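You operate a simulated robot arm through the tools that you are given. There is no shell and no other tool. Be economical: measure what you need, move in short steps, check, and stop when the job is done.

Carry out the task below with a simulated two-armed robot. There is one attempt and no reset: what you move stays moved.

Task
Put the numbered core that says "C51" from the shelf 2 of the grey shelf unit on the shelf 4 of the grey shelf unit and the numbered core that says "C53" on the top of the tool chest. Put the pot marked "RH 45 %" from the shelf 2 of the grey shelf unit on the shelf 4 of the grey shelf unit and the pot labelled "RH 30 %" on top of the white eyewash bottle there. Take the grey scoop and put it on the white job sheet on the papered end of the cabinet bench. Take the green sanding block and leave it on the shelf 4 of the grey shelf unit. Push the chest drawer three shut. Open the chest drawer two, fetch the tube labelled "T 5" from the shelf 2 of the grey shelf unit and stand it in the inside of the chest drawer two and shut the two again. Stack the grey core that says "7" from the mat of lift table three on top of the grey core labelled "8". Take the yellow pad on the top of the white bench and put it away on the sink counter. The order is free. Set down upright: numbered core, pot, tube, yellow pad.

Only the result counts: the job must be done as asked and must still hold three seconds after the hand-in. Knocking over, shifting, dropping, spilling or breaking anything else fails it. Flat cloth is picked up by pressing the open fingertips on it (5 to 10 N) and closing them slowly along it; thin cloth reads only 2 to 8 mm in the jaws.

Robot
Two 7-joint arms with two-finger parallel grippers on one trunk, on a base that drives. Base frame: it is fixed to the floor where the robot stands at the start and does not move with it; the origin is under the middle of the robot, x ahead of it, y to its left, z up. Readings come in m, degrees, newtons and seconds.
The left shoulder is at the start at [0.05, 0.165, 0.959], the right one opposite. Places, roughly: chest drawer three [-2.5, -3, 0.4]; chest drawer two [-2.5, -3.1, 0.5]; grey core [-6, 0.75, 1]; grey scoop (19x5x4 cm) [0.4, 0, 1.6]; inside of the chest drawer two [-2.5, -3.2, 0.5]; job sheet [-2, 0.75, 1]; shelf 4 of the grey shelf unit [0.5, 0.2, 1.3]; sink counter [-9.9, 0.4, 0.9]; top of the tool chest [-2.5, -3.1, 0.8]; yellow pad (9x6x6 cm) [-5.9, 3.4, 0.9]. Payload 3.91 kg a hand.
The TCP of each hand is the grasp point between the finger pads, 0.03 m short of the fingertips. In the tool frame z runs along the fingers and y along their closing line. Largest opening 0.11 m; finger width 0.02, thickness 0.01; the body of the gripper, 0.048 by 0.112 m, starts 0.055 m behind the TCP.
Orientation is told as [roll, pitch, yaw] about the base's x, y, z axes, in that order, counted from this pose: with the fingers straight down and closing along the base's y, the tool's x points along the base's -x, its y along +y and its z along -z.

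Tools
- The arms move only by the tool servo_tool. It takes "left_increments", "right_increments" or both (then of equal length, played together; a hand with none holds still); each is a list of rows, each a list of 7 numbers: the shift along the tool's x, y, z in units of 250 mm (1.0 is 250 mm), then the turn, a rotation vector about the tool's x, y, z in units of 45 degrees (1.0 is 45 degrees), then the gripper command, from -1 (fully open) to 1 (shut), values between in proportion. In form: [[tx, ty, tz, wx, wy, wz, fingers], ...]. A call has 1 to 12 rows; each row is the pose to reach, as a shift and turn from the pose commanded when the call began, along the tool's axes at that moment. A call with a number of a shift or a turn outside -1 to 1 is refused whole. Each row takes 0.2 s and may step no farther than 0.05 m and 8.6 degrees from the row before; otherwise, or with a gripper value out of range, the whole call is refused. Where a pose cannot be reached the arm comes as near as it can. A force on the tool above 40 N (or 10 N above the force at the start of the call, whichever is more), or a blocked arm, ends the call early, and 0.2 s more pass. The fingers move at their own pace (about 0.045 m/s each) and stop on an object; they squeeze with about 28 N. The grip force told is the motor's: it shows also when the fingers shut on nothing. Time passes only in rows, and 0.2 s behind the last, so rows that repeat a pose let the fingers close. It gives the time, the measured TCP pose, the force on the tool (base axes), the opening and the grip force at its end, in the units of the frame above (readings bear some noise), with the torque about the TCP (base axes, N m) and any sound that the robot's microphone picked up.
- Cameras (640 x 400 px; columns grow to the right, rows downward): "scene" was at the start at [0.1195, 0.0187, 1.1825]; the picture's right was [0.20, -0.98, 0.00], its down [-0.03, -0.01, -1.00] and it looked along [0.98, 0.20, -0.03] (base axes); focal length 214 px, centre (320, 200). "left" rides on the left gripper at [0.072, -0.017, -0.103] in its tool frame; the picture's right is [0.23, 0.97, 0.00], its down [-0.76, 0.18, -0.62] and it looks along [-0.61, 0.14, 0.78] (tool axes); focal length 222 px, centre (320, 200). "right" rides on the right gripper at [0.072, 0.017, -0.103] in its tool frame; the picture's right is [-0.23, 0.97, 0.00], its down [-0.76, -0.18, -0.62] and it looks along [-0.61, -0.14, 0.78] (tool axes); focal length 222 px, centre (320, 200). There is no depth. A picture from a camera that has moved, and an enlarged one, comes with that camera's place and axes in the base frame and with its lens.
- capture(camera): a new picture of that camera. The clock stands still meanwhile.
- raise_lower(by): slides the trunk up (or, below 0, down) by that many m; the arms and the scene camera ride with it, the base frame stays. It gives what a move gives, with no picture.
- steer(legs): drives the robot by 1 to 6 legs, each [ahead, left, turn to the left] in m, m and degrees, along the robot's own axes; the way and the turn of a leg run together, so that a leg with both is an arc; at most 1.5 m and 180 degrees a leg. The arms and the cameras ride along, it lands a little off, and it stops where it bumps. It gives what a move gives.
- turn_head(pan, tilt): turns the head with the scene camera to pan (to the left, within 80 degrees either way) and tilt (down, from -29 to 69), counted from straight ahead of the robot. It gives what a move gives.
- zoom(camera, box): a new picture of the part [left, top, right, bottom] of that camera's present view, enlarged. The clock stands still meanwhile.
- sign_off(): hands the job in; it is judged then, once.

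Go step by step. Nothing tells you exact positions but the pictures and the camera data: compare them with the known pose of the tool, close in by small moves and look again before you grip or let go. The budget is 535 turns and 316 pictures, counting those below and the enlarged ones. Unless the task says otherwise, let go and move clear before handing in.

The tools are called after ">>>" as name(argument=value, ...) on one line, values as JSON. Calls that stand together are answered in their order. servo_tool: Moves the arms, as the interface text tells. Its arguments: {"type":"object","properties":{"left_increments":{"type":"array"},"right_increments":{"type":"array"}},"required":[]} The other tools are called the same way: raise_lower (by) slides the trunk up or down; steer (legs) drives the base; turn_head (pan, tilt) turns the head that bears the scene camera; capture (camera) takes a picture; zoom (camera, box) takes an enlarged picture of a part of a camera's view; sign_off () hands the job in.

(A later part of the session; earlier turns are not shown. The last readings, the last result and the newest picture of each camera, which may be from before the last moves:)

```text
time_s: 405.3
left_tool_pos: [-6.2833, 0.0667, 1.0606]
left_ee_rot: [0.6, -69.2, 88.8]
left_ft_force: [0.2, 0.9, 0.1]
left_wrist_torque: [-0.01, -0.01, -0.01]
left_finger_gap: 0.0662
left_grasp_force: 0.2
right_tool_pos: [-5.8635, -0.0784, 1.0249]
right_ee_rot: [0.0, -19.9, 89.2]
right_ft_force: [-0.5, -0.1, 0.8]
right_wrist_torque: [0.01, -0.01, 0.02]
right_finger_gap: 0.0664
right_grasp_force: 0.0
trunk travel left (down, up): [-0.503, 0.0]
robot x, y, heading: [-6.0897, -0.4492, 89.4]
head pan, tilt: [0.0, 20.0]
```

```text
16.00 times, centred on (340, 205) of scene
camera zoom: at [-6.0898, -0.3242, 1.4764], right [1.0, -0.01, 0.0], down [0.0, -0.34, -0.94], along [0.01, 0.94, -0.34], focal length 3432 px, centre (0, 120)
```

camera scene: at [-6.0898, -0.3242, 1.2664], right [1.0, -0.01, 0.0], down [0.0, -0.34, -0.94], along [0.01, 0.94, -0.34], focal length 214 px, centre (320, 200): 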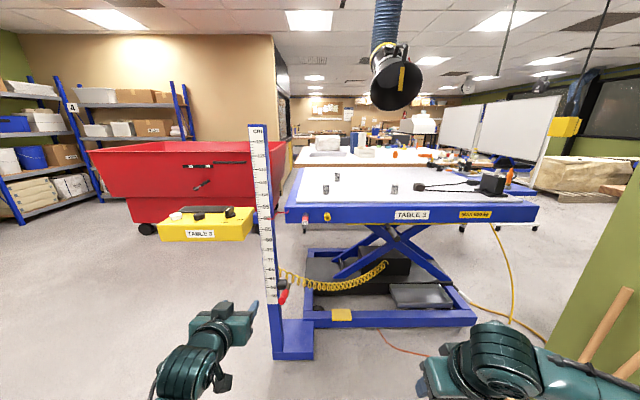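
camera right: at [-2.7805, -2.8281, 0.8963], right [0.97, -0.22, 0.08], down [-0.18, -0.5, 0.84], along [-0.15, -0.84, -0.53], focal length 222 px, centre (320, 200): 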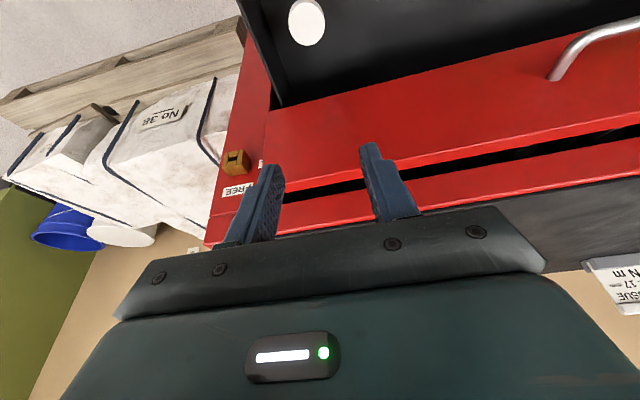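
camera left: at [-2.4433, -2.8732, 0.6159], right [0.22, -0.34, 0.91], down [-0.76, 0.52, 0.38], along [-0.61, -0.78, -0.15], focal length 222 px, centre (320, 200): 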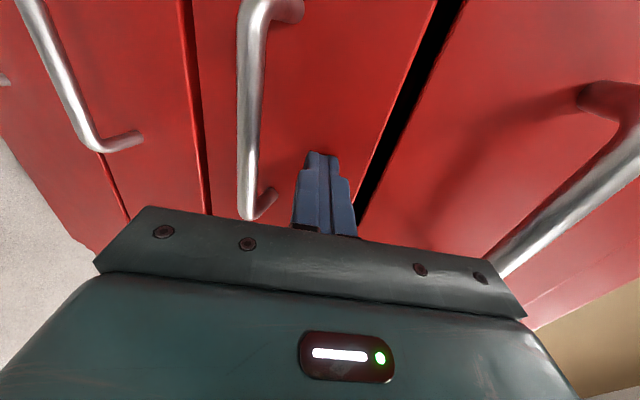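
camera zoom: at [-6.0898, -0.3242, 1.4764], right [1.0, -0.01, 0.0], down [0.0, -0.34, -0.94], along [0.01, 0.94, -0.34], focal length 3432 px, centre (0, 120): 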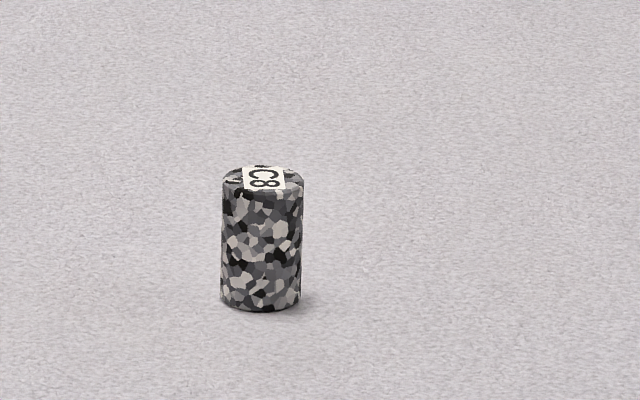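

C7 is at (-6.045, 0.752), C8 at (-5.965, 1.017), and C5 is to the right. I'll use the left arm with the base at x≈-5.83, clear of the height post. Preparing the arms first.

>>> servo_tool(left_increments=[[-0.125, 0, 0.01, 0, 0.09, 0, -0.2], [-0.25, 0, 0.02, 0, 0.18, 0, -0.2], [-0.375, 0, 0.03, 0, 0.27, 0, -0.2], [-0.5, 0, 0.04, 0, 0.36, 0, -0.2], [-0.625, 0, 0.05, 0, 0.45, 0, -0.2], [-0.75, 0, 0.055, 0, 0.535, 0, -0.2]], right_increments=[[-0.046, 0, -0.125, 0, 0, 0, -0.2], [-0.09, 0, -0.25, 0, 0, 0, -0.2], [-0.137, 0, -0.375, 0, 0, 0, -0.2], [-0.18, 0, -0.5, 0, 0, 0, -0.2], [-0.228, 0, -0.625, 0, 0, 0, -0.2], [-0.274, 0, -0.752, 0, 0, 0, -0.2]])

>>> raise_lower(by=-0.2)

>>> steer(legs=[[0, -0.26, 0.6], [0.35, 0, 0]])

>>> turn_head(pan=10, tilt=25)

>>> capture(camera="scene")

>>> capture(camera="left")

```text
time_s: 406.7
left_tool_pos: [-6.2812, 0.1467, 1.2302]
left_ee_rot: [0.3, -45.1, 89.1]
left_ft_force: [-0.1, -0.1, -1.2]
left_wrist_torque: [0.02, -0.02, 0.02]
left_finger_gap: 0.066
left_grasp_force: 0.2
right_tool_pos: [-5.8634, -0.081, 1.2232]
right_ee_rot: [0.0, -19.8, 89.2]
right_ft_force: [-0.3, 0.1, 0.6]
right_wrist_torque: [0.0, -0.01, 0.0]
right_finger_gap: 0.0659
right_grasp_force: 0.1
trunk travel left (down, up): [-0.503, 0.0]
robot x, y, heading: [-6.0912, -0.4456, 89.4]
head pan, tilt: [0.0, 20.0]
```

```text
time_s: 408.9
left_tool_pos: [-6.2827, 0.1463, 1.032]
left_ee_rot: [0.3, -45.1, 89.2]
left_ft_force: [0.3, -1.2, 0.3]
left_wrist_torque: [-0.03, 0.02, -0.03]
left_finger_gap: 0.066
left_grasp_force: 0.1
right_tool_pos: [-5.8638, -0.0803, 1.0221]
right_ee_rot: [0.1, -19.9, 89.2]
right_ft_force: [-0.2, -0.9, -0.1]
right_wrist_torque: [-0.02, 0.0, 0.0]
right_finger_gap: 0.0662
right_grasp_force: 0.1
trunk travel left (down, up): [-0.303, 0.2]
robot x, y, heading: [-6.0922, -0.4485, 89.4]
head pan, tilt: [0.0, 20.0]
```

```text
time_s: 412.6
left_tool_pos: [-6.0397, 0.492, 1.0303]
left_ee_rot: [0.4, -45.1, 90.1]
left_ft_force: [0.1, 0.7, 0.0]
left_wrist_torque: [0.01, -0.01, -0.03]
left_finger_gap: 0.0661
left_grasp_force: 0.1
right_tool_pos: [-5.6164, 0.2736, 1.0225]
right_ee_rot: [0.0, -19.9, 90.2]
right_ft_force: [0.0, -0.2, 0.5]
right_wrist_torque: [0.02, 0.0, 0.0]
right_finger_gap: 0.066
right_grasp_force: 0.0
trunk travel left (down, up): [-0.303, 0.2]
robot x, y, heading: [-5.8414, -0.0974, 90.6]
head pan, tilt: [0.0, 20.0]
```

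```text
time_s: 413.3
left_tool_pos: [-6.0389, 0.4915, 1.0309]
left_ee_rot: [0.3, -45.1, 90.2]
left_ft_force: [0.0, 0.2, -0.7]
left_wrist_torque: [0.01, 0.01, 0.01]
left_finger_gap: 0.0656
left_grasp_force: 0.0
right_tool_pos: [-5.616, 0.2739, 1.0234]
right_ee_rot: [0.0, -19.9, 90.2]
right_ft_force: [0.0, 0.2, -0.3]
right_wrist_torque: [0.01, 0.0, -0.03]
right_finger_gap: 0.0662
right_grasp_force: 0.0
trunk travel left (down, up): [-0.303, 0.2]
robot x, y, heading: [-5.8395, -0.0976, 90.5]
head pan, tilt: [10.0, 25.0]
```

```text
113 pictures are left
camera scene: at [-5.854, 0.0225, 1.2683], right [0.98, 0.18, 0.0], down [0.08, -0.42, -0.91], along [-0.16, 0.89, -0.42], focal length 214 px, centre (320, 200)
```

scene: 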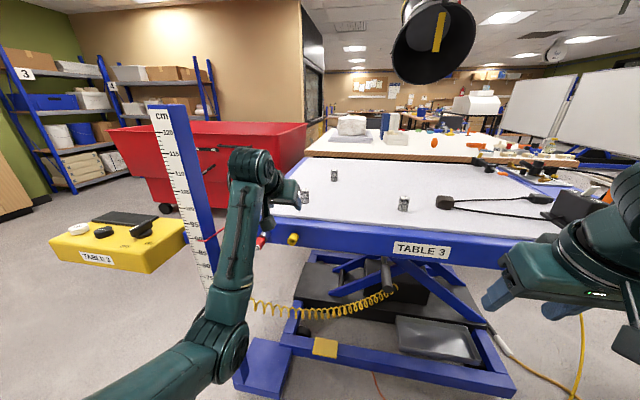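

```text
112 pictures are left
camera left: at [-6.0218, 0.3674, 1.0521], right [-0.97, -0.17, -0.16], down [-0.17, 0.09, 0.98], along [-0.15, 0.98, -0.12], focal length 222 px, centre (320, 200)
```

left: 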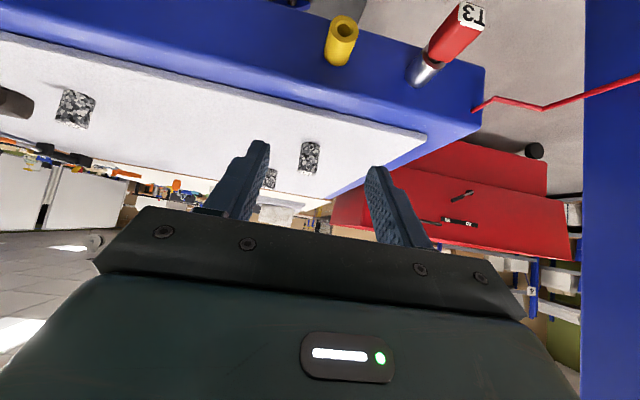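

I'll raise the trunk a little and stretch the left arm so its elbow stays above the table edge, then close in on C7.

>>> raise_lower(by=0.1)

>>> servo_tool(left_increments=[[0.007, 0.01, 0.135, 0, 0, 0, -0.2], [0.014, 0.02, 0.27, 0, 0, 0, -0.2], [0.021, 0.03, 0.4, 0, 0, 0, -0.2], [0.028, 0.032, 0.537, 0, 0, 0, -0.2]])

>>> steer(legs=[[0.1, 0, -0.4]])

>>> capture(camera="left")

>>> capture(camera="scene")

```text
time_s: 414.6
left_tool_pos: [-6.0406, 0.4915, 1.1309]
left_ee_rot: [0.4, -45.1, 90.1]
left_ft_force: [0.1, -0.2, 0.9]
left_wrist_torque: [-0.01, -0.03, -0.05]
left_finger_gap: 0.0656
left_grasp_force: 0.1
right_tool_pos: [-5.6173, 0.2743, 1.1219]
right_ee_rot: [0.1, -20.0, 90.3]
right_ft_force: [-0.2, 0.7, -0.1]
right_wrist_torque: [0.0, 0.01, 0.01]
right_finger_gap: 0.0661
right_grasp_force: 0.0
trunk travel left (down, up): [-0.403, 0.1]
robot x, y, heading: [-5.837, -0.0992, 90.5]
head pan, tilt: [10.0, 25.0]
```

```text
time_s: 415.6
left_tool_pos: [-6.046, 0.5824, 1.0309]
left_ee_rot: [0.3, -45.2, 90.4]
left_ft_force: [0.2, 0.5, -0.2]
left_wrist_torque: [0.02, 0.0, -0.01]
left_finger_gap: 0.066
left_grasp_force: 0.1
right_tool_pos: [-5.6173, 0.2728, 1.1219]
right_ee_rot: [0.0, -19.8, 90.2]
right_ft_force: [-0.3, -0.4, -0.5]
right_wrist_torque: [-0.05, 0.01, 0.0]
right_finger_gap: 0.066
right_grasp_force: 0.0
trunk travel left (down, up): [-0.403, 0.1]
robot x, y, heading: [-5.8366, -0.0972, 90.6]
head pan, tilt: [10.0, 25.0]
```

```text
time_s: 416.8
left_tool_pos: [-6.042, 0.6855, 1.0287]
left_ee_rot: [0.3, -45.1, 89.8]
left_ft_force: [-0.1, 0.5, -0.6]
left_wrist_torque: [-0.01, 0.01, 0.02]
left_finger_gap: 0.066
left_grasp_force: 0.0
right_tool_pos: [-5.6144, 0.3731, 1.1213]
right_ee_rot: [0.0, -19.8, 89.8]
right_ft_force: [-0.5, -1.0, 0.0]
right_wrist_torque: [-0.01, 0.0, 0.0]
right_finger_gap: 0.066
right_grasp_force: 0.0
trunk travel left (down, up): [-0.403, 0.1]
robot x, y, heading: [-5.8398, 0.0015, 90.1]
head pan, tilt: [10.0, 25.0]
```

```text
111 pictures are left
camera left: at [-6.0251, 0.5608, 1.0527], right [-0.97, -0.16, -0.16], down [-0.17, 0.1, 0.98], along [-0.14, 0.98, -0.12], focal length 222 px, centre (320, 200)
```

left: 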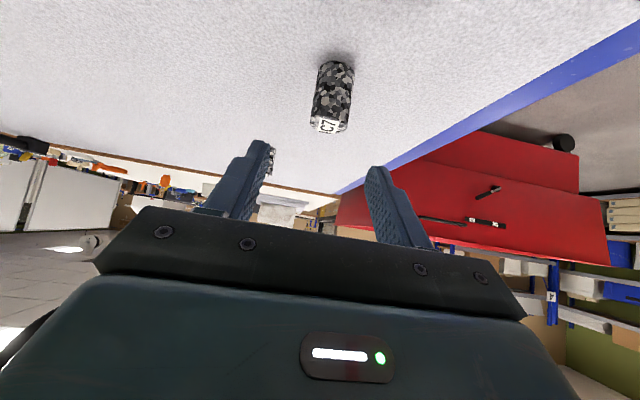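

```text
110 pictures are left
camera scene: at [-5.8536, 0.1248, 1.3682], right [0.98, 0.18, 0.0], down [0.07, -0.42, -0.91], along [-0.16, 0.89, -0.42], focal length 214 px, centre (320, 200)
```

scene: 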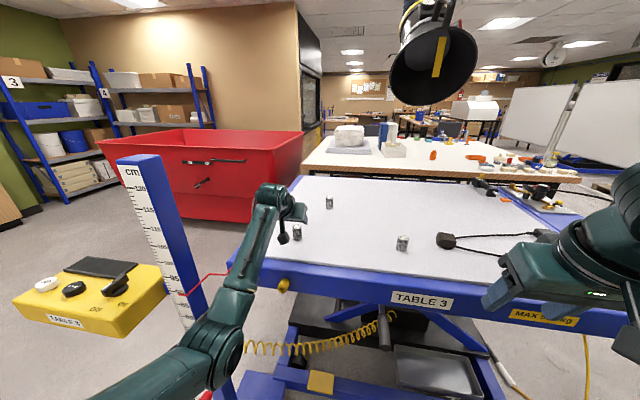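

C7 is at (-6.046, 0.752). Descending and gripping.

>>> servo_tool(left_increments=[[0.054, 0.016, 0.1, 0, 0, 0, -0.2], [0.054, 0.016, 0.22, 0, 0, 0, -0.2], [0.054, 0.016, 0.33, 0, 0, 0, -0.2], [0.054, 0.016, 0.425, 0, 0, 0, -0.2]])

>>> capture(camera="left")

```text
time_s: 417.8
left_tool_pos: [-6.0479, 0.751, 0.9477]
left_ee_rot: [0.3, -45.0, 89.8]
left_ft_force: [-0.3, -0.4, 0.0]
left_wrist_torque: [0.0, -0.01, 0.0]
left_finger_gap: 0.0658
left_grasp_force: 0.1
right_tool_pos: [-5.6149, 0.3731, 1.1212]
right_ee_rot: [-0.1, -19.9, 89.8]
right_ft_force: [0.7, 0.3, 0.1]
right_wrist_torque: [0.01, 0.0, -0.02]
right_finger_gap: 0.0659
right_grasp_force: 0.0
trunk travel left (down, up): [-0.403, 0.1]
robot x, y, heading: [-5.8409, 0.0054, 90.2]
head pan, tilt: [10.0, 25.0]
```

```text
109 pictures are left
camera left: at [-6.0305, 0.6278, 0.9704], right [-0.97, -0.16, -0.16], down [-0.17, 0.1, 0.98], along [-0.14, 0.98, -0.12], focal length 222 px, centre (320, 200)
```

left: 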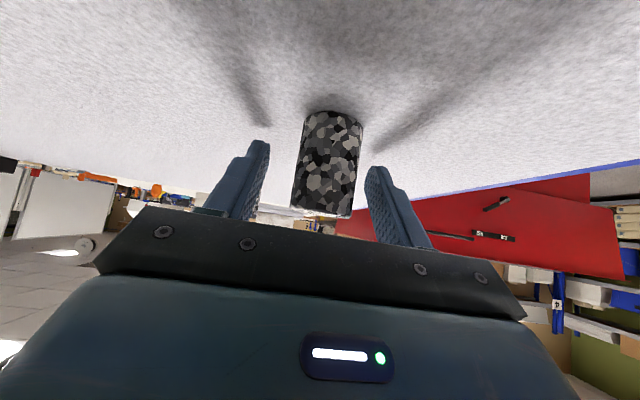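

>>> servo_tool(left_increments=[[0.01, -0.004, 0.012, 0, 0, 0, -0.2], [0.01, -0.004, 0.012, 0, 0, 0, 0.3], [0.01, -0.004, 0.012, 0, 0, 0, 1], [0.01, -0.004, 0.012, 0, 0, 0, 1], [0.01, -0.004, 0.012, 0, 0, 0, 1]])

>>> servo_tool(left_increments=[[-0.1, 0, -0.1, 0, 0, 0, 1], [-0.2, 0, -0.2, 0, 0, 0, 1], [-0.3, 0, -0.3, 0, 0, 0, 1]])

>>> capture(camera="left")

>>> capture(camera="scene")

```text
time_s: 419.0
left_tool_pos: [-6.0462, 0.7516, 0.9437]
left_ee_rot: [0.3, -45.1, 89.8]
left_ft_force: [0.2, 0.1, 0.1]
left_wrist_torque: [0.06, -0.01, 0.04]
left_finger_gap: 0.0334
left_grasp_force: 27.6
right_tool_pos: [-5.614, 0.3732, 1.1214]
right_ee_rot: [0.0, -20.0, 89.8]
right_ft_force: [0.5, -0.4, -0.2]
right_wrist_torque: [0.0, 0.01, 0.01]
right_finger_gap: 0.0657
right_grasp_force: 0.0
trunk travel left (down, up): [-0.403, 0.1]
robot x, y, heading: [-5.8383, 0.0046, 90.3]
head pan, tilt: [10.0, 25.0]
```

```text
time_s: 419.8
left_tool_pos: [-6.0442, 0.7531, 1.0506]
left_ee_rot: [0.3, -45.1, 89.8]
left_ft_force: [0.3, 0.4, -1.7]
left_wrist_torque: [-0.02, 0.0, -0.03]
left_finger_gap: 0.0336
left_grasp_force: 27.9
right_tool_pos: [-5.6146, 0.3724, 1.1218]
right_ee_rot: [0.0, -20.0, 89.8]
right_ft_force: [-0.7, -1.0, 0.2]
right_wrist_torque: [-0.01, -0.01, 0.01]
right_finger_gap: 0.066
right_grasp_force: 0.0
trunk travel left (down, up): [-0.403, 0.1]
robot x, y, heading: [-5.8433, 0.0038, 90.3]
head pan, tilt: [10.0, 25.0]
```

```text
108 pictures are left
camera left: at [-6.028, 0.6282, 1.0723], right [-0.97, -0.16, -0.16], down [-0.17, 0.1, 0.98], along [-0.14, 0.98, -0.12], focal length 222 px, centre (320, 200)
```

left: 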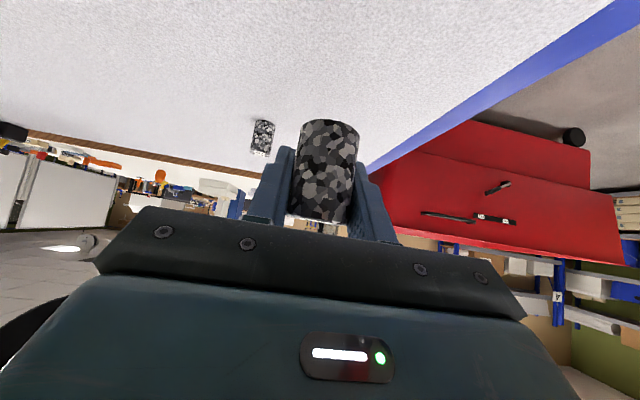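

```text
107 pictures are left
camera scene: at [-5.8536, 0.1236, 1.3683], right [0.98, 0.17, 0.0], down [0.07, -0.42, -0.91], along [-0.16, 0.89, -0.42], focal length 214 px, centre (320, 200)
```

scene: 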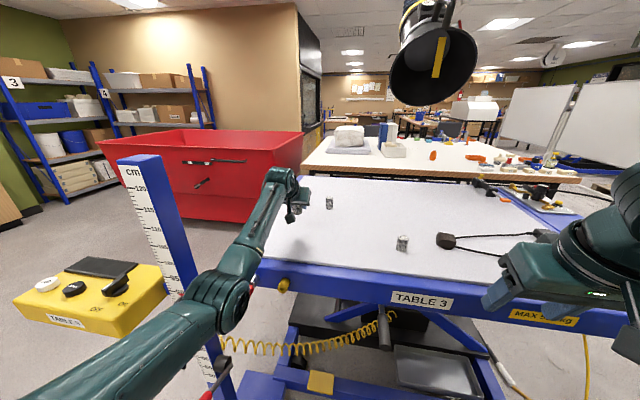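

C8 is at (-5.964, 1.019). I'll raise the trunk to lift the elbow, keep the core height, and move right and forward.

>>> raise_lower(by=0.1)

>>> servo_tool(left_increments=[[0.057, 0, 0.13, 0, 0, 0, 1], [0.114, 0, 0.26, 0, 0, 0, 1], [0.17, 0, 0.396, 0, 0, 0, 1]])

>>> steer(legs=[[0, -0.08, 0], [0.15, 0, 0]])

>>> capture(camera="scene")

>>> capture(camera="left")

```text
time_s: 421.1
left_tool_pos: [-6.0455, 0.7536, 1.1497]
left_ee_rot: [0.3, -45.1, 89.8]
left_ft_force: [0.3, 0.5, -1.4]
left_wrist_torque: [-0.02, -0.01, 0.0]
left_finger_gap: 0.0334
left_grasp_force: 28.1
right_tool_pos: [-5.6137, 0.3734, 1.2217]
right_ee_rot: [0.0, -19.8, 89.7]
right_ft_force: [0.5, -0.3, 0.0]
right_wrist_torque: [0.04, 0.01, 0.05]
right_finger_gap: 0.0662
right_grasp_force: 0.1
trunk travel left (down, up): [-0.503, 0.0]
robot x, y, heading: [-5.8375, 0.0046, 90.1]
head pan, tilt: [10.0, 25.0]
```

```text
time_s: 421.9
left_tool_pos: [-6.0447, 0.7913, 1.052]
left_ee_rot: [0.3, -45.2, 89.8]
left_ft_force: [-0.9, -0.1, -1.6]
left_wrist_torque: [0.01, 0.03, -0.02]
left_finger_gap: 0.0335
left_grasp_force: 28.1
left hand out of reach, approached as far as the arm can: row 3
right_tool_pos: [-5.6148, 0.3733, 1.2215]
right_ee_rot: [0.0, -19.9, 89.9]
right_ft_force: [-0.8, 0.8, 0.0]
right_wrist_torque: [0.0, -0.05, 0.01]
right_finger_gap: 0.0662
right_grasp_force: 0.1
trunk travel left (down, up): [-0.503, 0.0]
robot x, y, heading: [-5.8364, 0.0038, 90.0]
head pan, tilt: [10.0, 25.0]
```

```text
time_s: 424.0
left_tool_pos: [-5.9656, 0.9435, 1.0506]
left_ee_rot: [0.3, -45.1, 89.6]
left_ft_force: [-0.8, -0.5, -1.6]
left_wrist_torque: [0.01, -0.02, -0.01]
left_finger_gap: 0.0334
left_grasp_force: 28.0
right_tool_pos: [-5.5353, 0.5249, 1.2216]
right_ee_rot: [0.1, -19.8, 89.7]
right_ft_force: [0.6, 0.0, 0.3]
right_wrist_torque: [-0.01, -0.02, -0.04]
right_finger_gap: 0.0659
right_grasp_force: 0.1
trunk travel left (down, up): [-0.503, 0.0]
robot x, y, heading: [-5.762, 0.1586, 90.1]
head pan, tilt: [10.0, 25.0]
```

```text
106 pictures are left
camera scene: at [-5.7751, 0.2764, 1.4682], right [0.98, 0.17, 0.0], down [0.07, -0.42, -0.91], along [-0.16, 0.89, -0.42], focal length 214 px, centre (320, 200)
```

scene: 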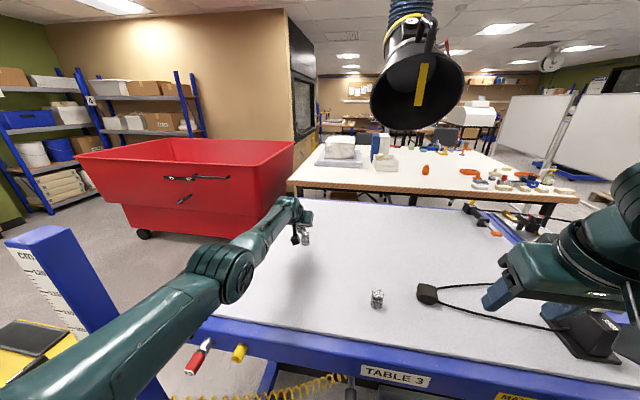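

```text
105 pictures are left
camera left: at [-5.9488, 0.8182, 1.0732], right [-0.97, -0.16, -0.16], down [-0.17, 0.1, 0.98], along [-0.14, 0.98, -0.12], focal length 222 px, centre (320, 200)
```

left: 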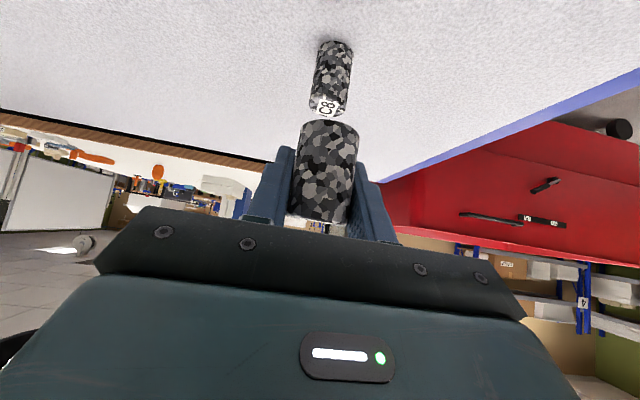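

Aligned in x. I'll drive ahead 7 cm and compare.

>>> steer(legs=[[0.07, 0, 0]])

>>> servo_tool(left_increments=[[0.05, 0, 0.05, 0, 0, 0, 1], [0.09, 0, 0.09, 0, 0, 0, 1]])

>>> capture(camera="left")

>>> zoom(camera="scene", box=[250, 170, 370, 270])

```text
time_s: 425.0
left_tool_pos: [-5.9655, 1.0121, 1.0513]
left_ee_rot: [0.3, -45.1, 89.8]
left_ft_force: [-0.3, -0.1, -1.3]
left_wrist_torque: [-0.02, 0.01, 0.01]
left_finger_gap: 0.0334
left_grasp_force: 28.1
right_tool_pos: [-5.535, 0.5936, 1.2218]
right_ee_rot: [0.0, -19.8, 89.8]
right_ft_force: [-0.8, 0.2, -0.2]
right_wrist_torque: [-0.02, 0.01, 0.04]
right_finger_gap: 0.066
right_grasp_force: 0.1
trunk travel left (down, up): [-0.503, 0.0]
robot x, y, heading: [-5.761, 0.2201, 90.1]
head pan, tilt: [10.0, 25.0]
```

```text
time_s: 425.6
left_tool_pos: [-5.9663, 1.0054, 1.0211]
left_ee_rot: [0.3, -45.1, 89.7]
left_ft_force: [0.2, 0.9, -0.7]
left_wrist_torque: [0.05, 0.0, 0.03]
left_finger_gap: 0.0335
left_grasp_force: 27.7
left hand out of reach, approached as far as the arm can: row 1, 2
right_tool_pos: [-5.5356, 0.593, 1.2218]
right_ee_rot: [0.0, -20.0, 89.7]
right_ft_force: [0.7, -0.8, 0.0]
right_wrist_torque: [-0.01, -0.02, 0.01]
right_finger_gap: 0.0661
right_grasp_force: 0.0
trunk travel left (down, up): [-0.503, 0.0]
robot x, y, heading: [-5.7608, 0.2275, 90.0]
head pan, tilt: [10.0, 25.0]
```

```text
104 pictures are left
camera left: at [-5.9496, 0.8813, 1.0438], right [-0.97, -0.16, -0.16], down [-0.17, 0.1, 0.98], along [-0.14, 0.98, -0.12], focal length 222 px, centre (320, 200)
```

left: 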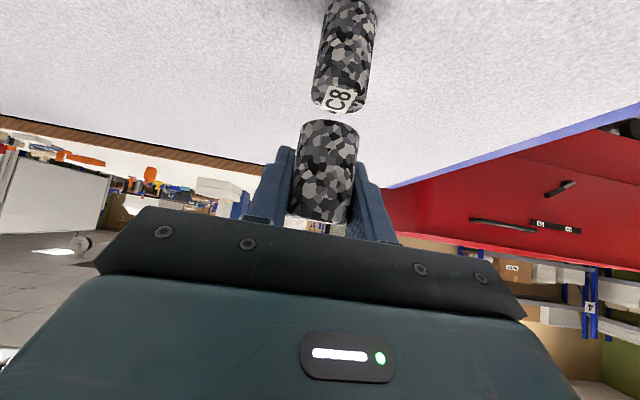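

```text
4.00 times, centred on (310, 220) of scene
camera zoom: at [-5.7752, 0.3444, 1.4683], right [0.98, 0.17, 0.0], down [0.07, -0.42, -0.91], along [-0.16, 0.89, -0.42], focal length 858 px, centre (360, 120)
```

zoom: 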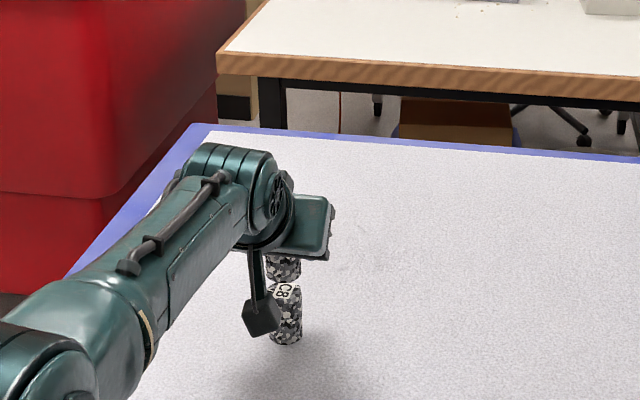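

I'm at the reach limit, so I'll nudge the base 10 mm ahead and 4 mm left, then lower with the trunk.

>>> steer(legs=[[0.01, 0.004, 0]])

>>> raise_lower(by=-0.013)

>>> zoom(camera="left", box=[240, 0, 440, 230])

>>> zoom(camera="scene", box=[280, 200, 340, 260])

```text
time_s: 426.3
left_tool_pos: [-5.9706, 1.0157, 1.0227]
left_ee_rot: [0.3, -45.1, 89.7]
left_ft_force: [0.5, 0.6, -1.3]
left_wrist_torque: [0.01, 0.02, 0.03]
left_finger_gap: 0.033
left_grasp_force: 27.9
right_tool_pos: [-5.5395, 0.6034, 1.2219]
right_ee_rot: [0.0, -19.8, 89.7]
right_ft_force: [-0.1, -0.4, 0.1]
right_wrist_torque: [0.01, 0.0, -0.02]
right_finger_gap: 0.0661
right_grasp_force: 0.1
trunk travel left (down, up): [-0.503, 0.0]
robot x, y, heading: [-5.7657, 0.2297, 90.3]
head pan, tilt: [10.0, 25.0]
```

```text
time_s: 426.9
left_tool_pos: [-5.9703, 1.0158, 1.0098]
left_ee_rot: [0.2, -45.1, 89.9]
left_ft_force: [0.0, 0.1, 0.0]
left_wrist_torque: [0.01, 0.01, -0.01]
left_finger_gap: 0.0332
left_grasp_force: 28.3
right_tool_pos: [-5.5398, 0.6025, 1.2102]
right_ee_rot: [-0.1, -19.8, 89.7]
right_ft_force: [-0.5, -0.1, 0.0]
right_wrist_torque: [-0.02, 0.01, 0.0]
right_finger_gap: 0.0662
right_grasp_force: 0.0
trunk travel left (down, up): [-0.49, 0.013]
robot x, y, heading: [-5.7656, 0.234, 89.9]
head pan, tilt: [10.0, 25.0]
```

```text
1.74 times, centred on (340, 115) of left
camera zoom: at [-5.9538, 0.8911, 1.0311], right [-0.97, -0.16, -0.16], down [-0.17, 0.1, 0.98], along [-0.14, 0.98, -0.12], focal length 386 px, centre (285, 348)
```

zoom: 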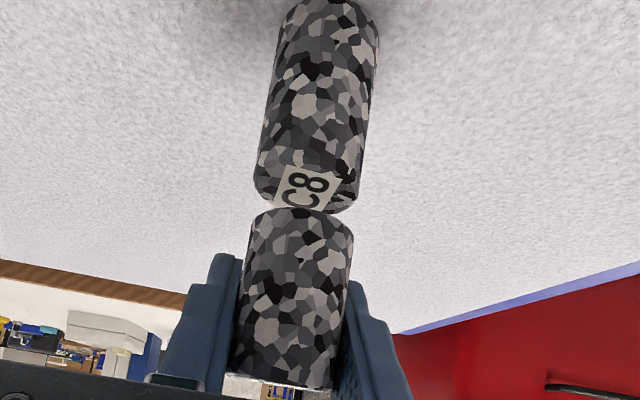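

```text
6.67 times, centred on (310, 230) of scene
camera zoom: at [-5.7793, 0.3541, 1.4553], right [0.98, 0.17, 0.0], down [0.07, -0.42, -0.91], along [-0.16, 0.89, -0.42], focal length 1430 px, centre (387, 0)
```

zoom: 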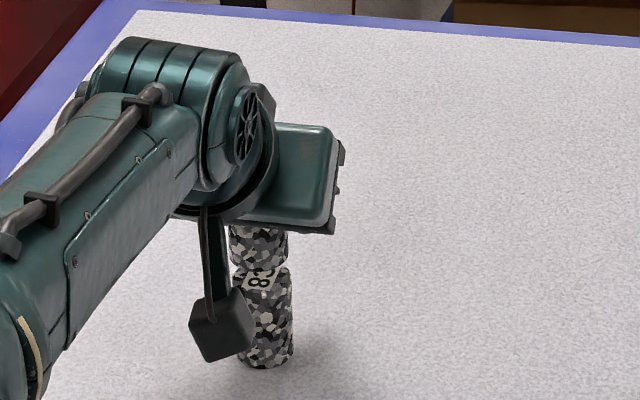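

The two cores line up within about 2 mm. Lowering with the trunk in small steps.

>>> raise_lower(by=-0.011)

>>> zoom(camera="left", box=[240, 0, 440, 230])

```text
time_s: 427.5
left_tool_pos: [-5.9696, 1.0157, 0.9987]
left_ee_rot: [0.2, -45.1, 89.7]
left_ft_force: [1.7, 0.2, -0.3]
left_wrist_torque: [0.0, -0.03, -0.04]
left_finger_gap: 0.0333
left_grasp_force: 28.0
right_tool_pos: [-5.5398, 0.6014, 1.1987]
right_ee_rot: [0.0, -19.8, 89.6]
right_ft_force: [-1.1, 0.4, 0.0]
right_wrist_torque: [0.01, 0.02, 0.0]
right_finger_gap: 0.0659
right_grasp_force: 0.1
trunk travel left (down, up): [-0.479, 0.024]
robot x, y, heading: [-5.7629, 0.2363, 89.9]
head pan, tilt: [10.0, 25.0]
```

```text
1.74 times, centred on (340, 115) of left
camera zoom: at [-5.9536, 0.8913, 1.0203], right [-0.97, -0.16, -0.16], down [-0.17, 0.1, 0.98], along [-0.14, 0.98, -0.12], focal length 386 px, centre (285, 348)
```

zoom: 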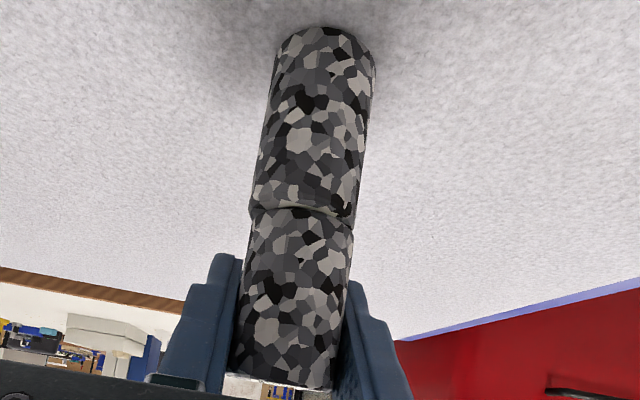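

>>> raise_lower(by=-0.003)

>>> raise_lower(by=-0.002)

>>> zoom(camera="left", box=[240, 0, 440, 230])

```text
time_s: 428.1
left_tool_pos: [-5.9709, 1.0164, 0.9978]
left_ee_rot: [0.3, -45.4, 89.7]
left_ft_force: [0.0, -1.8, 6.8]
left_wrist_torque: [-0.14, -0.09, -0.02]
left_finger_gap: 0.0335
left_grasp_force: 28.4
right_tool_pos: [-5.5394, 0.6008, 1.195]
right_ee_rot: [-0.1, -20.1, 89.7]
right_ft_force: [-0.4, 0.0, -0.3]
right_wrist_torque: [-0.03, -0.03, -0.02]
right_finger_gap: 0.066
right_grasp_force: 0.1
trunk travel left (down, up): [-0.476, 0.027]
robot x, y, heading: [-5.7658, 0.2342, 90.3]
head pan, tilt: [10.0, 25.0]
```

```text
time_s: 428.6
left_tool_pos: [-5.9702, 1.0154, 0.9988]
left_ee_rot: [0.3, -45.6, 89.7]
left_ft_force: [-1.0, 0.0, 15.3]
left_wrist_torque: [-0.19, -0.01, 0.0]
left_finger_gap: 0.0333
left_grasp_force: 27.6
right_tool_pos: [-5.5383, 0.6013, 1.1947]
right_ee_rot: [0.0, -19.9, 89.6]
right_ft_force: [-0.7, -0.8, 0.2]
right_wrist_torque: [-0.01, 0.01, -0.02]
right_finger_gap: 0.0662
right_grasp_force: 0.0
trunk travel left (down, up): [-0.474, 0.029]
robot x, y, heading: [-5.7659, 0.2361, 89.9]
head pan, tilt: [10.0, 25.0]
```

```text
1.74 times, centred on (340, 115) of left
camera zoom: at [-5.9534, 0.8909, 1.0191], right [-0.97, -0.16, -0.16], down [-0.17, 0.09, 0.98], along [-0.14, 0.98, -0.11], focal length 386 px, centre (285, 348)
```

zoom: 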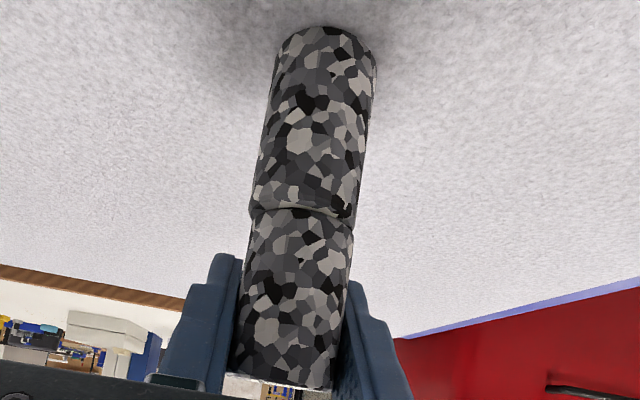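

Contact at 15 N. I'll ease up 3 mm with the trunk and then open the fingers gently.

>>> raise_lower(by=0.003)

>>> servo_tool(left_increments=[[0, 0, 0, 0, 0, 0, 0.3], [0, 0, 0, 0, 0, 0, 0.1], [0, 0, 0, 0, 0, 0, -0.1], [0, 0, 0, 0, 0, 0, -0.1]])

>>> zoom(camera="left", box=[240, 0, 440, 230])

```text
time_s: 429.1
left_tool_pos: [-5.9704, 1.0162, 0.9983]
left_ee_rot: [0.2, -45.3, 89.7]
left_ft_force: [-0.5, 4.1, 12.4]
left_wrist_torque: [0.11, -0.04, 0.01]
left_finger_gap: 0.0332
left_grasp_force: 28.2
right_tool_pos: [-5.5396, 0.602, 1.1961]
right_ee_rot: [0.1, -20.0, 89.7]
right_ft_force: [-0.4, 0.6, 0.4]
right_wrist_torque: [-0.01, -0.01, -0.01]
right_finger_gap: 0.066
right_grasp_force: 0.1
trunk travel left (down, up): [-0.477, 0.026]
robot x, y, heading: [-5.7626, 0.237, 90.1]
head pan, tilt: [10.0, 25.0]
```

```text
time_s: 430.1
left_tool_pos: [-5.9697, 1.016, 0.9958]
left_ee_rot: [0.4, -45.1, 89.7]
left_ft_force: [-0.1, -0.4, -0.5]
left_wrist_torque: [0.02, 0.0, 0.01]
left_finger_gap: 0.0606
left_grasp_force: 0.1
right_tool_pos: [-5.5397, 0.6027, 1.1954]
right_ee_rot: [-0.1, -20.0, 89.7]
right_ft_force: [0.2, -0.7, -0.5]
right_wrist_torque: [-0.02, 0.01, -0.03]
right_finger_gap: 0.0658
right_grasp_force: 0.0
trunk travel left (down, up): [-0.477, 0.026]
robot x, y, heading: [-5.7657, 0.2331, 90.0]
head pan, tilt: [10.0, 25.0]
```

```text
1.74 times, centred on (340, 115) of left
camera zoom: at [-5.9536, 0.8912, 1.0181], right [-0.97, -0.16, -0.16], down [-0.17, 0.1, 0.98], along [-0.14, 0.98, -0.12], focal length 386 px, centre (285, 348)
```

zoom: 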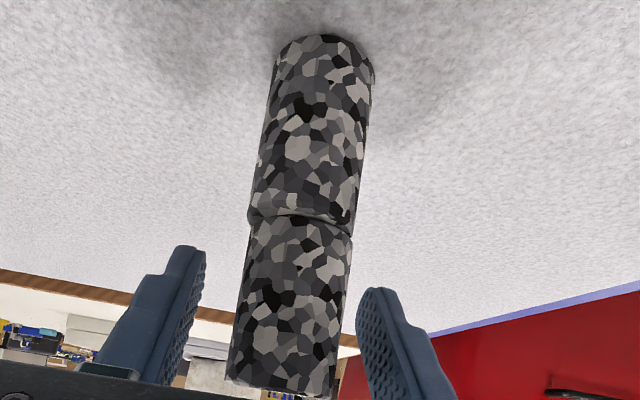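

Stacked and standing. I'll retreat along the tool axis and then back away from the table.

>>> servo_tool(left_increments=[[0, 0, -0.08, 0, 0, 0, -0.2], [0, 0, -0.2, 0, 0, 0, -0.2], [0, 0, -0.34, 0, 0, 0, -0.2], [0, 0, -0.5, 0, 0, 0, -0.2]])

>>> steer(legs=[[-0.55, 0, 0]])

>>> zoom(camera="scene", box=[250, 120, 450, 260])

```text
time_s: 431.1
left_tool_pos: [-5.9696, 0.9251, 1.0842]
left_ee_rot: [0.2, -45.1, 89.6]
left_ft_force: [-0.9, 1.4, -0.1]
left_wrist_torque: [0.02, 0.02, 0.0]
left_finger_gap: 0.0662
left_grasp_force: 0.1
right_tool_pos: [-5.5394, 0.603, 1.1964]
right_ee_rot: [-0.1, -19.8, 89.7]
right_ft_force: [0.4, -1.3, 0.6]
right_wrist_torque: [0.01, -0.01, 0.0]
right_finger_gap: 0.0661
right_grasp_force: 0.1
trunk travel left (down, up): [-0.477, 0.026]
robot x, y, heading: [-5.7654, 0.2303, 90.0]
head pan, tilt: [10.0, 25.0]
```

```text
time_s: 434.2
left_tool_pos: [-5.9669, 0.3789, 1.0851]
left_ee_rot: [0.3, -45.1, 89.2]
left_ft_force: [-0.3, -0.6, -0.9]
left_wrist_torque: [0.03, 0.02, -0.02]
left_finger_gap: 0.0661
left_grasp_force: 0.1
right_tool_pos: [-5.5392, 0.0523, 1.1963]
right_ee_rot: [-0.1, -19.9, 89.4]
right_ft_force: [-0.3, -0.7, 0.1]
right_wrist_torque: [0.01, -0.02, 0.0]
right_finger_gap: 0.0659
right_grasp_force: 0.1
trunk travel left (down, up): [-0.477, 0.026]
robot x, y, heading: [-5.7687, -0.3176, 89.7]
head pan, tilt: [10.0, 25.0]
```

```text
2.86 times, centred on (350, 190) of scene
camera zoom: at [-5.7805, -0.1947, 1.4424], right [0.99, 0.17, 0.0], down [0.07, -0.42, -0.91], along [-0.15, 0.89, -0.42], focal length 613 px, centre (234, 229)
```

zoom: 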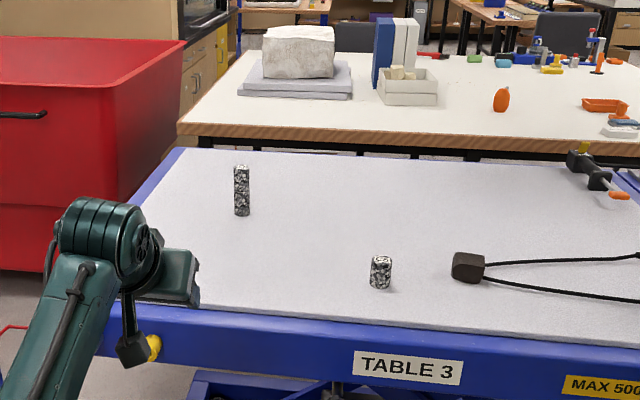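

The tower stands. Next is the yellow pad on the white bench. I'll look left and right for a route to the bench's far side.

>>> turn_head(pan=-45, tilt=12)

>>> capture(camera="scene")

>>> turn_head(pan=5, tilt=10)

>>> capture(camera="scene")

>>> turn_head(pan=55, tilt=12)

>>> capture(camera="scene")

```text
time_s: 435.5
left_tool_pos: [-5.9661, 0.3801, 1.0838]
left_ee_rot: [0.3, -45.1, 89.3]
left_ft_force: [-0.4, -0.8, -0.3]
left_wrist_torque: [-0.02, 0.0, -0.03]
left_finger_gap: 0.0661
left_grasp_force: 0.0
right_tool_pos: [-5.5387, 0.0531, 1.1959]
right_ee_rot: [0.0, -19.9, 89.4]
right_ft_force: [0.2, 0.2, 0.3]
right_wrist_torque: [-0.03, 0.0, 0.02]
right_finger_gap: 0.066
right_grasp_force: 0.0
trunk travel left (down, up): [-0.477, 0.026]
robot x, y, heading: [-5.7702, -0.3174, 89.8]
head pan, tilt: [-45.0, 12.0]
```

```text
96 pictures are left
camera scene: at [-5.6987, -0.2196, 1.4634], right [0.7, -0.71, 0.0], down [-0.15, -0.15, -0.98], along [0.7, 0.69, -0.21], focal length 214 px, centre (320, 200)
```

scene: 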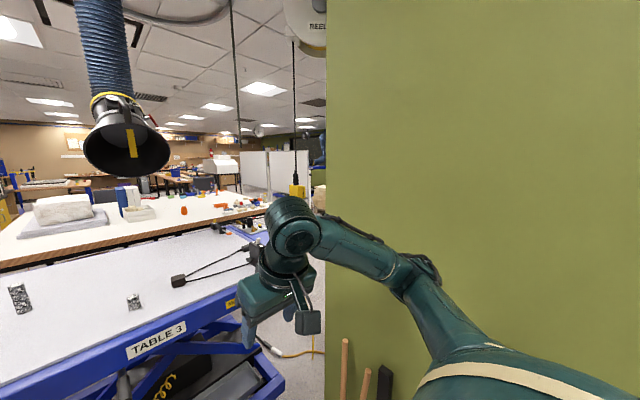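

```text
time_s: 436.7
left_tool_pos: [-5.9654, 0.3783, 1.0861]
left_ee_rot: [0.3, -45.1, 89.3]
left_ft_force: [-1.0, -0.3, 0.0]
left_wrist_torque: [-0.03, -0.02, 0.01]
left_finger_gap: 0.0659
left_grasp_force: 0.1
right_tool_pos: [-5.5396, 0.0528, 1.1968]
right_ee_rot: [-0.1, -19.9, 89.4]
right_ft_force: [-0.7, 0.2, -1.1]
right_wrist_torque: [0.03, 0.01, 0.0]
right_finger_gap: 0.0658
right_grasp_force: 0.0
trunk travel left (down, up): [-0.477, 0.026]
robot x, y, heading: [-5.7688, -0.316, 89.7]
head pan, tilt: [5.0, 10.0]
```

```text
95 pictures are left
camera scene: at [-5.7725, -0.1924, 1.4667], right [1.0, 0.08, 0.0], down [0.01, -0.17, -0.98], along [-0.08, 0.98, -0.17], focal length 214 px, centre (320, 200)
```

scene: 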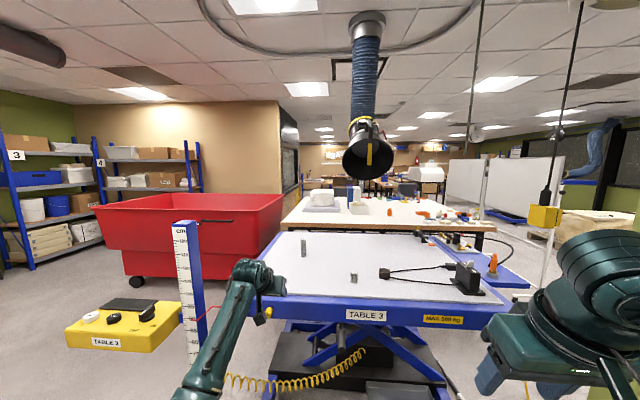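

```text
time_s: 437.9
left_tool_pos: [-5.9661, 0.3788, 1.0854]
left_ee_rot: [0.3, -45.2, 89.3]
left_ft_force: [0.1, -0.5, 1.2]
left_wrist_torque: [0.02, 0.02, -0.02]
left_finger_gap: 0.0661
left_grasp_force: 0.0
right_tool_pos: [-5.5388, 0.0513, 1.1963]
right_ee_rot: [0.0, -19.9, 89.4]
right_ft_force: [0.3, 0.5, 0.4]
right_wrist_torque: [0.02, 0.02, 0.0]
right_finger_gap: 0.066
right_grasp_force: 0.0
trunk travel left (down, up): [-0.477, 0.026]
robot x, y, heading: [-5.7678, -0.3169, 89.6]
head pan, tilt: [55.0, 12.0]
```

```text
94 pictures are left
camera scene: at [-5.841, -0.231, 1.4634], right [0.58, 0.81, 0.0], down [0.17, -0.12, -0.98], along [-0.8, 0.57, -0.21], focal length 214 px, centre (320, 200)
```

scene: 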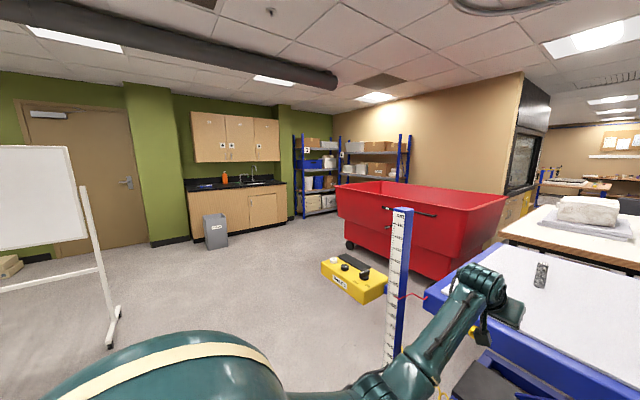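

The only way round to the far side of the white bench is via the east aisle. I'll tuck the left arm and drive back south, east, then north past the cabinet bench.

>>> servo_tool(left_increments=[[0.09, 0, -0.124, 0, 0, 0, -0.2], [0.18, 0, -0.248, 0, 0, 0, -0.2], [0.265, 0, -0.372, 0, 0, 0, -0.2], [0.354, 0, -0.496, 0, 0, 0, -0.2], [0.442, 0, -0.62, 0, 0, 0, -0.2], [0.53, 0, -0.744, 0, 0, 0, -0.2], [0.62, 0, -0.868, 0, 0, 0, -0.2], [0.707, 0, -0.99, 0, 0, 0, -0.2]])

>>> steer(legs=[[-1.4, 0, 0], [0, 0, -90], [1.5, 0, 0], [1.5, 0, 0], [1.4, 0, 0]])

>>> turn_head(pan=0, tilt=15)

>>> capture(camera="scene")

```text
time_s: 439.6
left_tool_pos: [-5.9636, 0.095, 1.1347]
left_ee_rot: [0.4, -44.9, 89.3]
left_ft_force: [0.0, 0.3, -0.1]
left_wrist_torque: [-0.04, 0.02, -0.02]
left_finger_gap: 0.066
left_grasp_force: 0.2
left hand out of reach, approached as far as the arm can: row 8
right_tool_pos: [-5.538, 0.0526, 1.1961]
right_ee_rot: [0.0, -20.0, 89.3]
right_ft_force: [0.9, -0.9, -0.6]
right_wrist_torque: [-0.02, 0.01, -0.02]
right_finger_gap: 0.0661
right_grasp_force: 0.1
trunk travel left (down, up): [-0.477, 0.026]
robot x, y, heading: [-5.7654, -0.3154, 89.5]
head pan, tilt: [55.0, 12.0]
```

```text
time_s: 462.2
left_tool_pos: [-2.8092, -1.3473, 1.1353]
left_ee_rot: [0.8, -44.7, 1.6]
left_ft_force: [-5.3, 2.2, 0.8]
left_wrist_torque: [-0.05, 0.06, -0.13]
left_finger_gap: 0.0644
left_grasp_force: 0.1
right_tool_pos: [-2.8195, -1.7718, 1.196]
right_ee_rot: [0.0, -19.9, 3.0]
right_ft_force: [0.1, -0.4, 0.1]
right_wrist_torque: [-0.02, 0.0, 0.02]
right_finger_gap: 0.0659
right_grasp_force: 0.1
trunk travel left (down, up): [-0.477, 0.026]
robot x, y, heading: [-3.1973, -1.5701, 3.2]
head pan, tilt: [55.0, 12.0]
stopped in leg 4: the force on the tool passed its limit (the readings are from after the stop); the commanded pose is now the measured one
```

```text
time_s: 463.4
left_tool_pos: [-2.8087, -1.3474, 1.1351]
left_ee_rot: [0.7, -44.7, 1.7]
left_ft_force: [-8.7, 3.2, 1.5]
left_wrist_torque: [0.05, 0.11, -0.16]
left_finger_gap: 0.0643
left_grasp_force: 0.1
right_tool_pos: [-2.8198, -1.7733, 1.1967]
right_ee_rot: [-0.1, -19.9, 2.8]
right_ft_force: [0.9, 0.6, -0.3]
right_wrist_torque: [0.0, 0.04, -0.01]
right_finger_gap: 0.066
right_grasp_force: 0.0
trunk travel left (down, up): [-0.477, 0.026]
robot x, y, heading: [-3.2021, -1.5671, 3.2]
head pan, tilt: [0.0, 15.0]
```

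```text
93 pictures are left
camera scene: at [-3.0775, -1.5616, 1.4587], right [0.06, -1.0, 0.0], down [-0.26, -0.02, -0.97], along [0.96, 0.05, -0.26], focal length 214 px, centre (320, 200)
```

scene: 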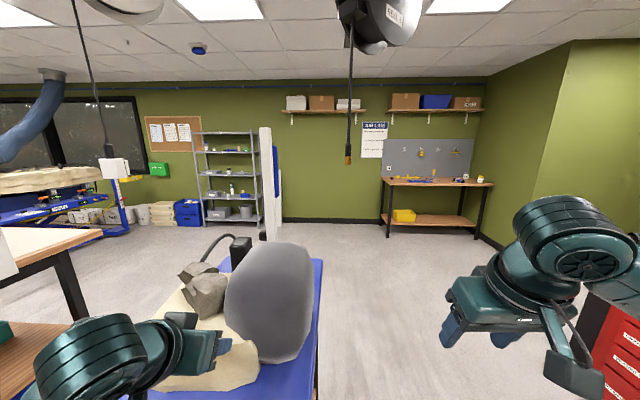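

My path drifted and the left hand touched the object on the blue stand. I'll back straight off and inspect it.

>>> steer(legs=[[-0.25, 0, 0]])

>>> capture(camera="scene")

```text
time_s: 465.3
left_tool_pos: [-3.0589, -1.3623, 1.1356]
left_ee_rot: [0.7, -44.6, 1.6]
left_ft_force: [-0.2, 0.2, 0.2]
left_wrist_torque: [0.02, 0.01, -0.02]
left_finger_gap: 0.0661
left_grasp_force: 0.0
right_tool_pos: [-3.0702, -1.7877, 1.1955]
right_ee_rot: [0.0, -20.0, 3.0]
right_ft_force: [-0.6, 0.5, -0.1]
right_wrist_torque: [0.02, -0.05, 0.03]
right_finger_gap: 0.066
right_grasp_force: 0.1
trunk travel left (down, up): [-0.477, 0.026]
robot x, y, heading: [-3.453, -1.5863, 3.4]
head pan, tilt: [0.0, 15.0]
```

```text
92 pictures are left
camera scene: at [-3.3277, -1.5763, 1.4586], right [0.06, -1.0, 0.0], down [-0.26, -0.01, -0.97], along [0.96, 0.05, -0.26], focal length 214 px, centre (320, 200)
```

scene: 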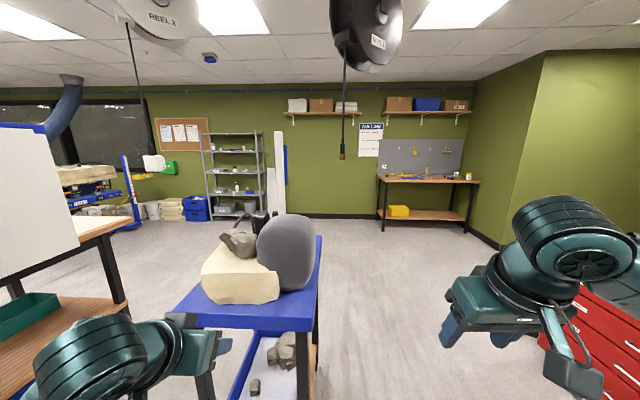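

>>> zoom(camera="scene", box=[170, 180, 340, 330])

```text
2.67 times, centred on (255, 255) of scene
camera zoom: at [-3.3277, -1.5763, 1.4586], right [0.06, -1.0, 0.0], down [-0.26, -0.01, -0.97], along [0.96, 0.05, -0.26], focal length 572 px, centre (493, 53)
```

zoom: 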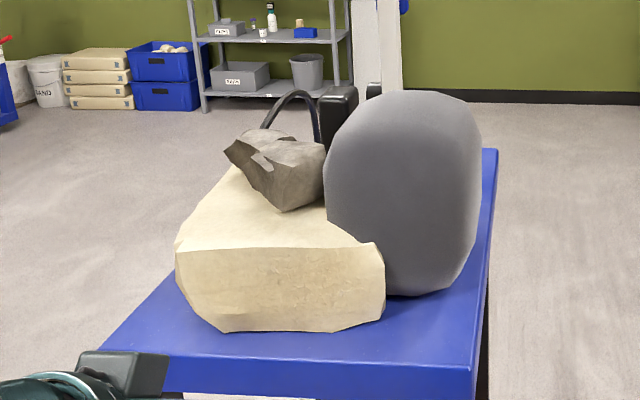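

The stones and machine on the stand look undisturbed after only a light touch. I'll shift to y≈-2.1 and continue east with wider clearance.

>>> steer(legs=[[0, -0.52, -3.4]])

>>> steer(legs=[[1.3, 0, 0], [1.0, 0, 0]])

```text
time_s: 468.3
left_tool_pos: [-3.0314, -1.9109, 1.1345]
left_ee_rot: [0.8, -44.6, -1.2]
left_ft_force: [0.0, -1.3, 0.3]
left_wrist_torque: [0.03, -0.03, 0.01]
left_finger_gap: 0.066
left_grasp_force: 0.0
right_tool_pos: [-3.0633, -2.3362, 1.1952]
right_ee_rot: [0.0, -19.7, 0.1]
right_ft_force: [0.8, 0.0, -0.5]
right_wrist_torque: [-0.02, -0.03, -0.03]
right_finger_gap: 0.0662
right_grasp_force: 0.0
trunk travel left (down, up): [-0.477, 0.026]
robot x, y, heading: [-3.4367, -2.1138, 0.4]
head pan, tilt: [0.0, 15.0]
```

```text
time_s: 479.6
left_tool_pos: [-0.7552, -1.886, 1.1345]
left_ee_rot: [0.8, -44.6, -1.3]
left_ft_force: [0.2, 0.1, 0.1]
left_wrist_torque: [-0.01, 0.02, -0.02]
left_finger_gap: 0.0662
left_grasp_force: 0.2
right_tool_pos: [-0.7867, -2.3108, 1.1972]
right_ee_rot: [0.0, -19.8, 0.1]
right_ft_force: [-0.4, 1.3, -0.3]
right_wrist_torque: [0.03, 0.0, -0.02]
right_finger_gap: 0.0657
right_grasp_force: 0.2
trunk travel left (down, up): [-0.477, 0.026]
robot x, y, heading: [-1.1577, -2.0891, 0.0]
head pan, tilt: [0.0, 15.0]
```

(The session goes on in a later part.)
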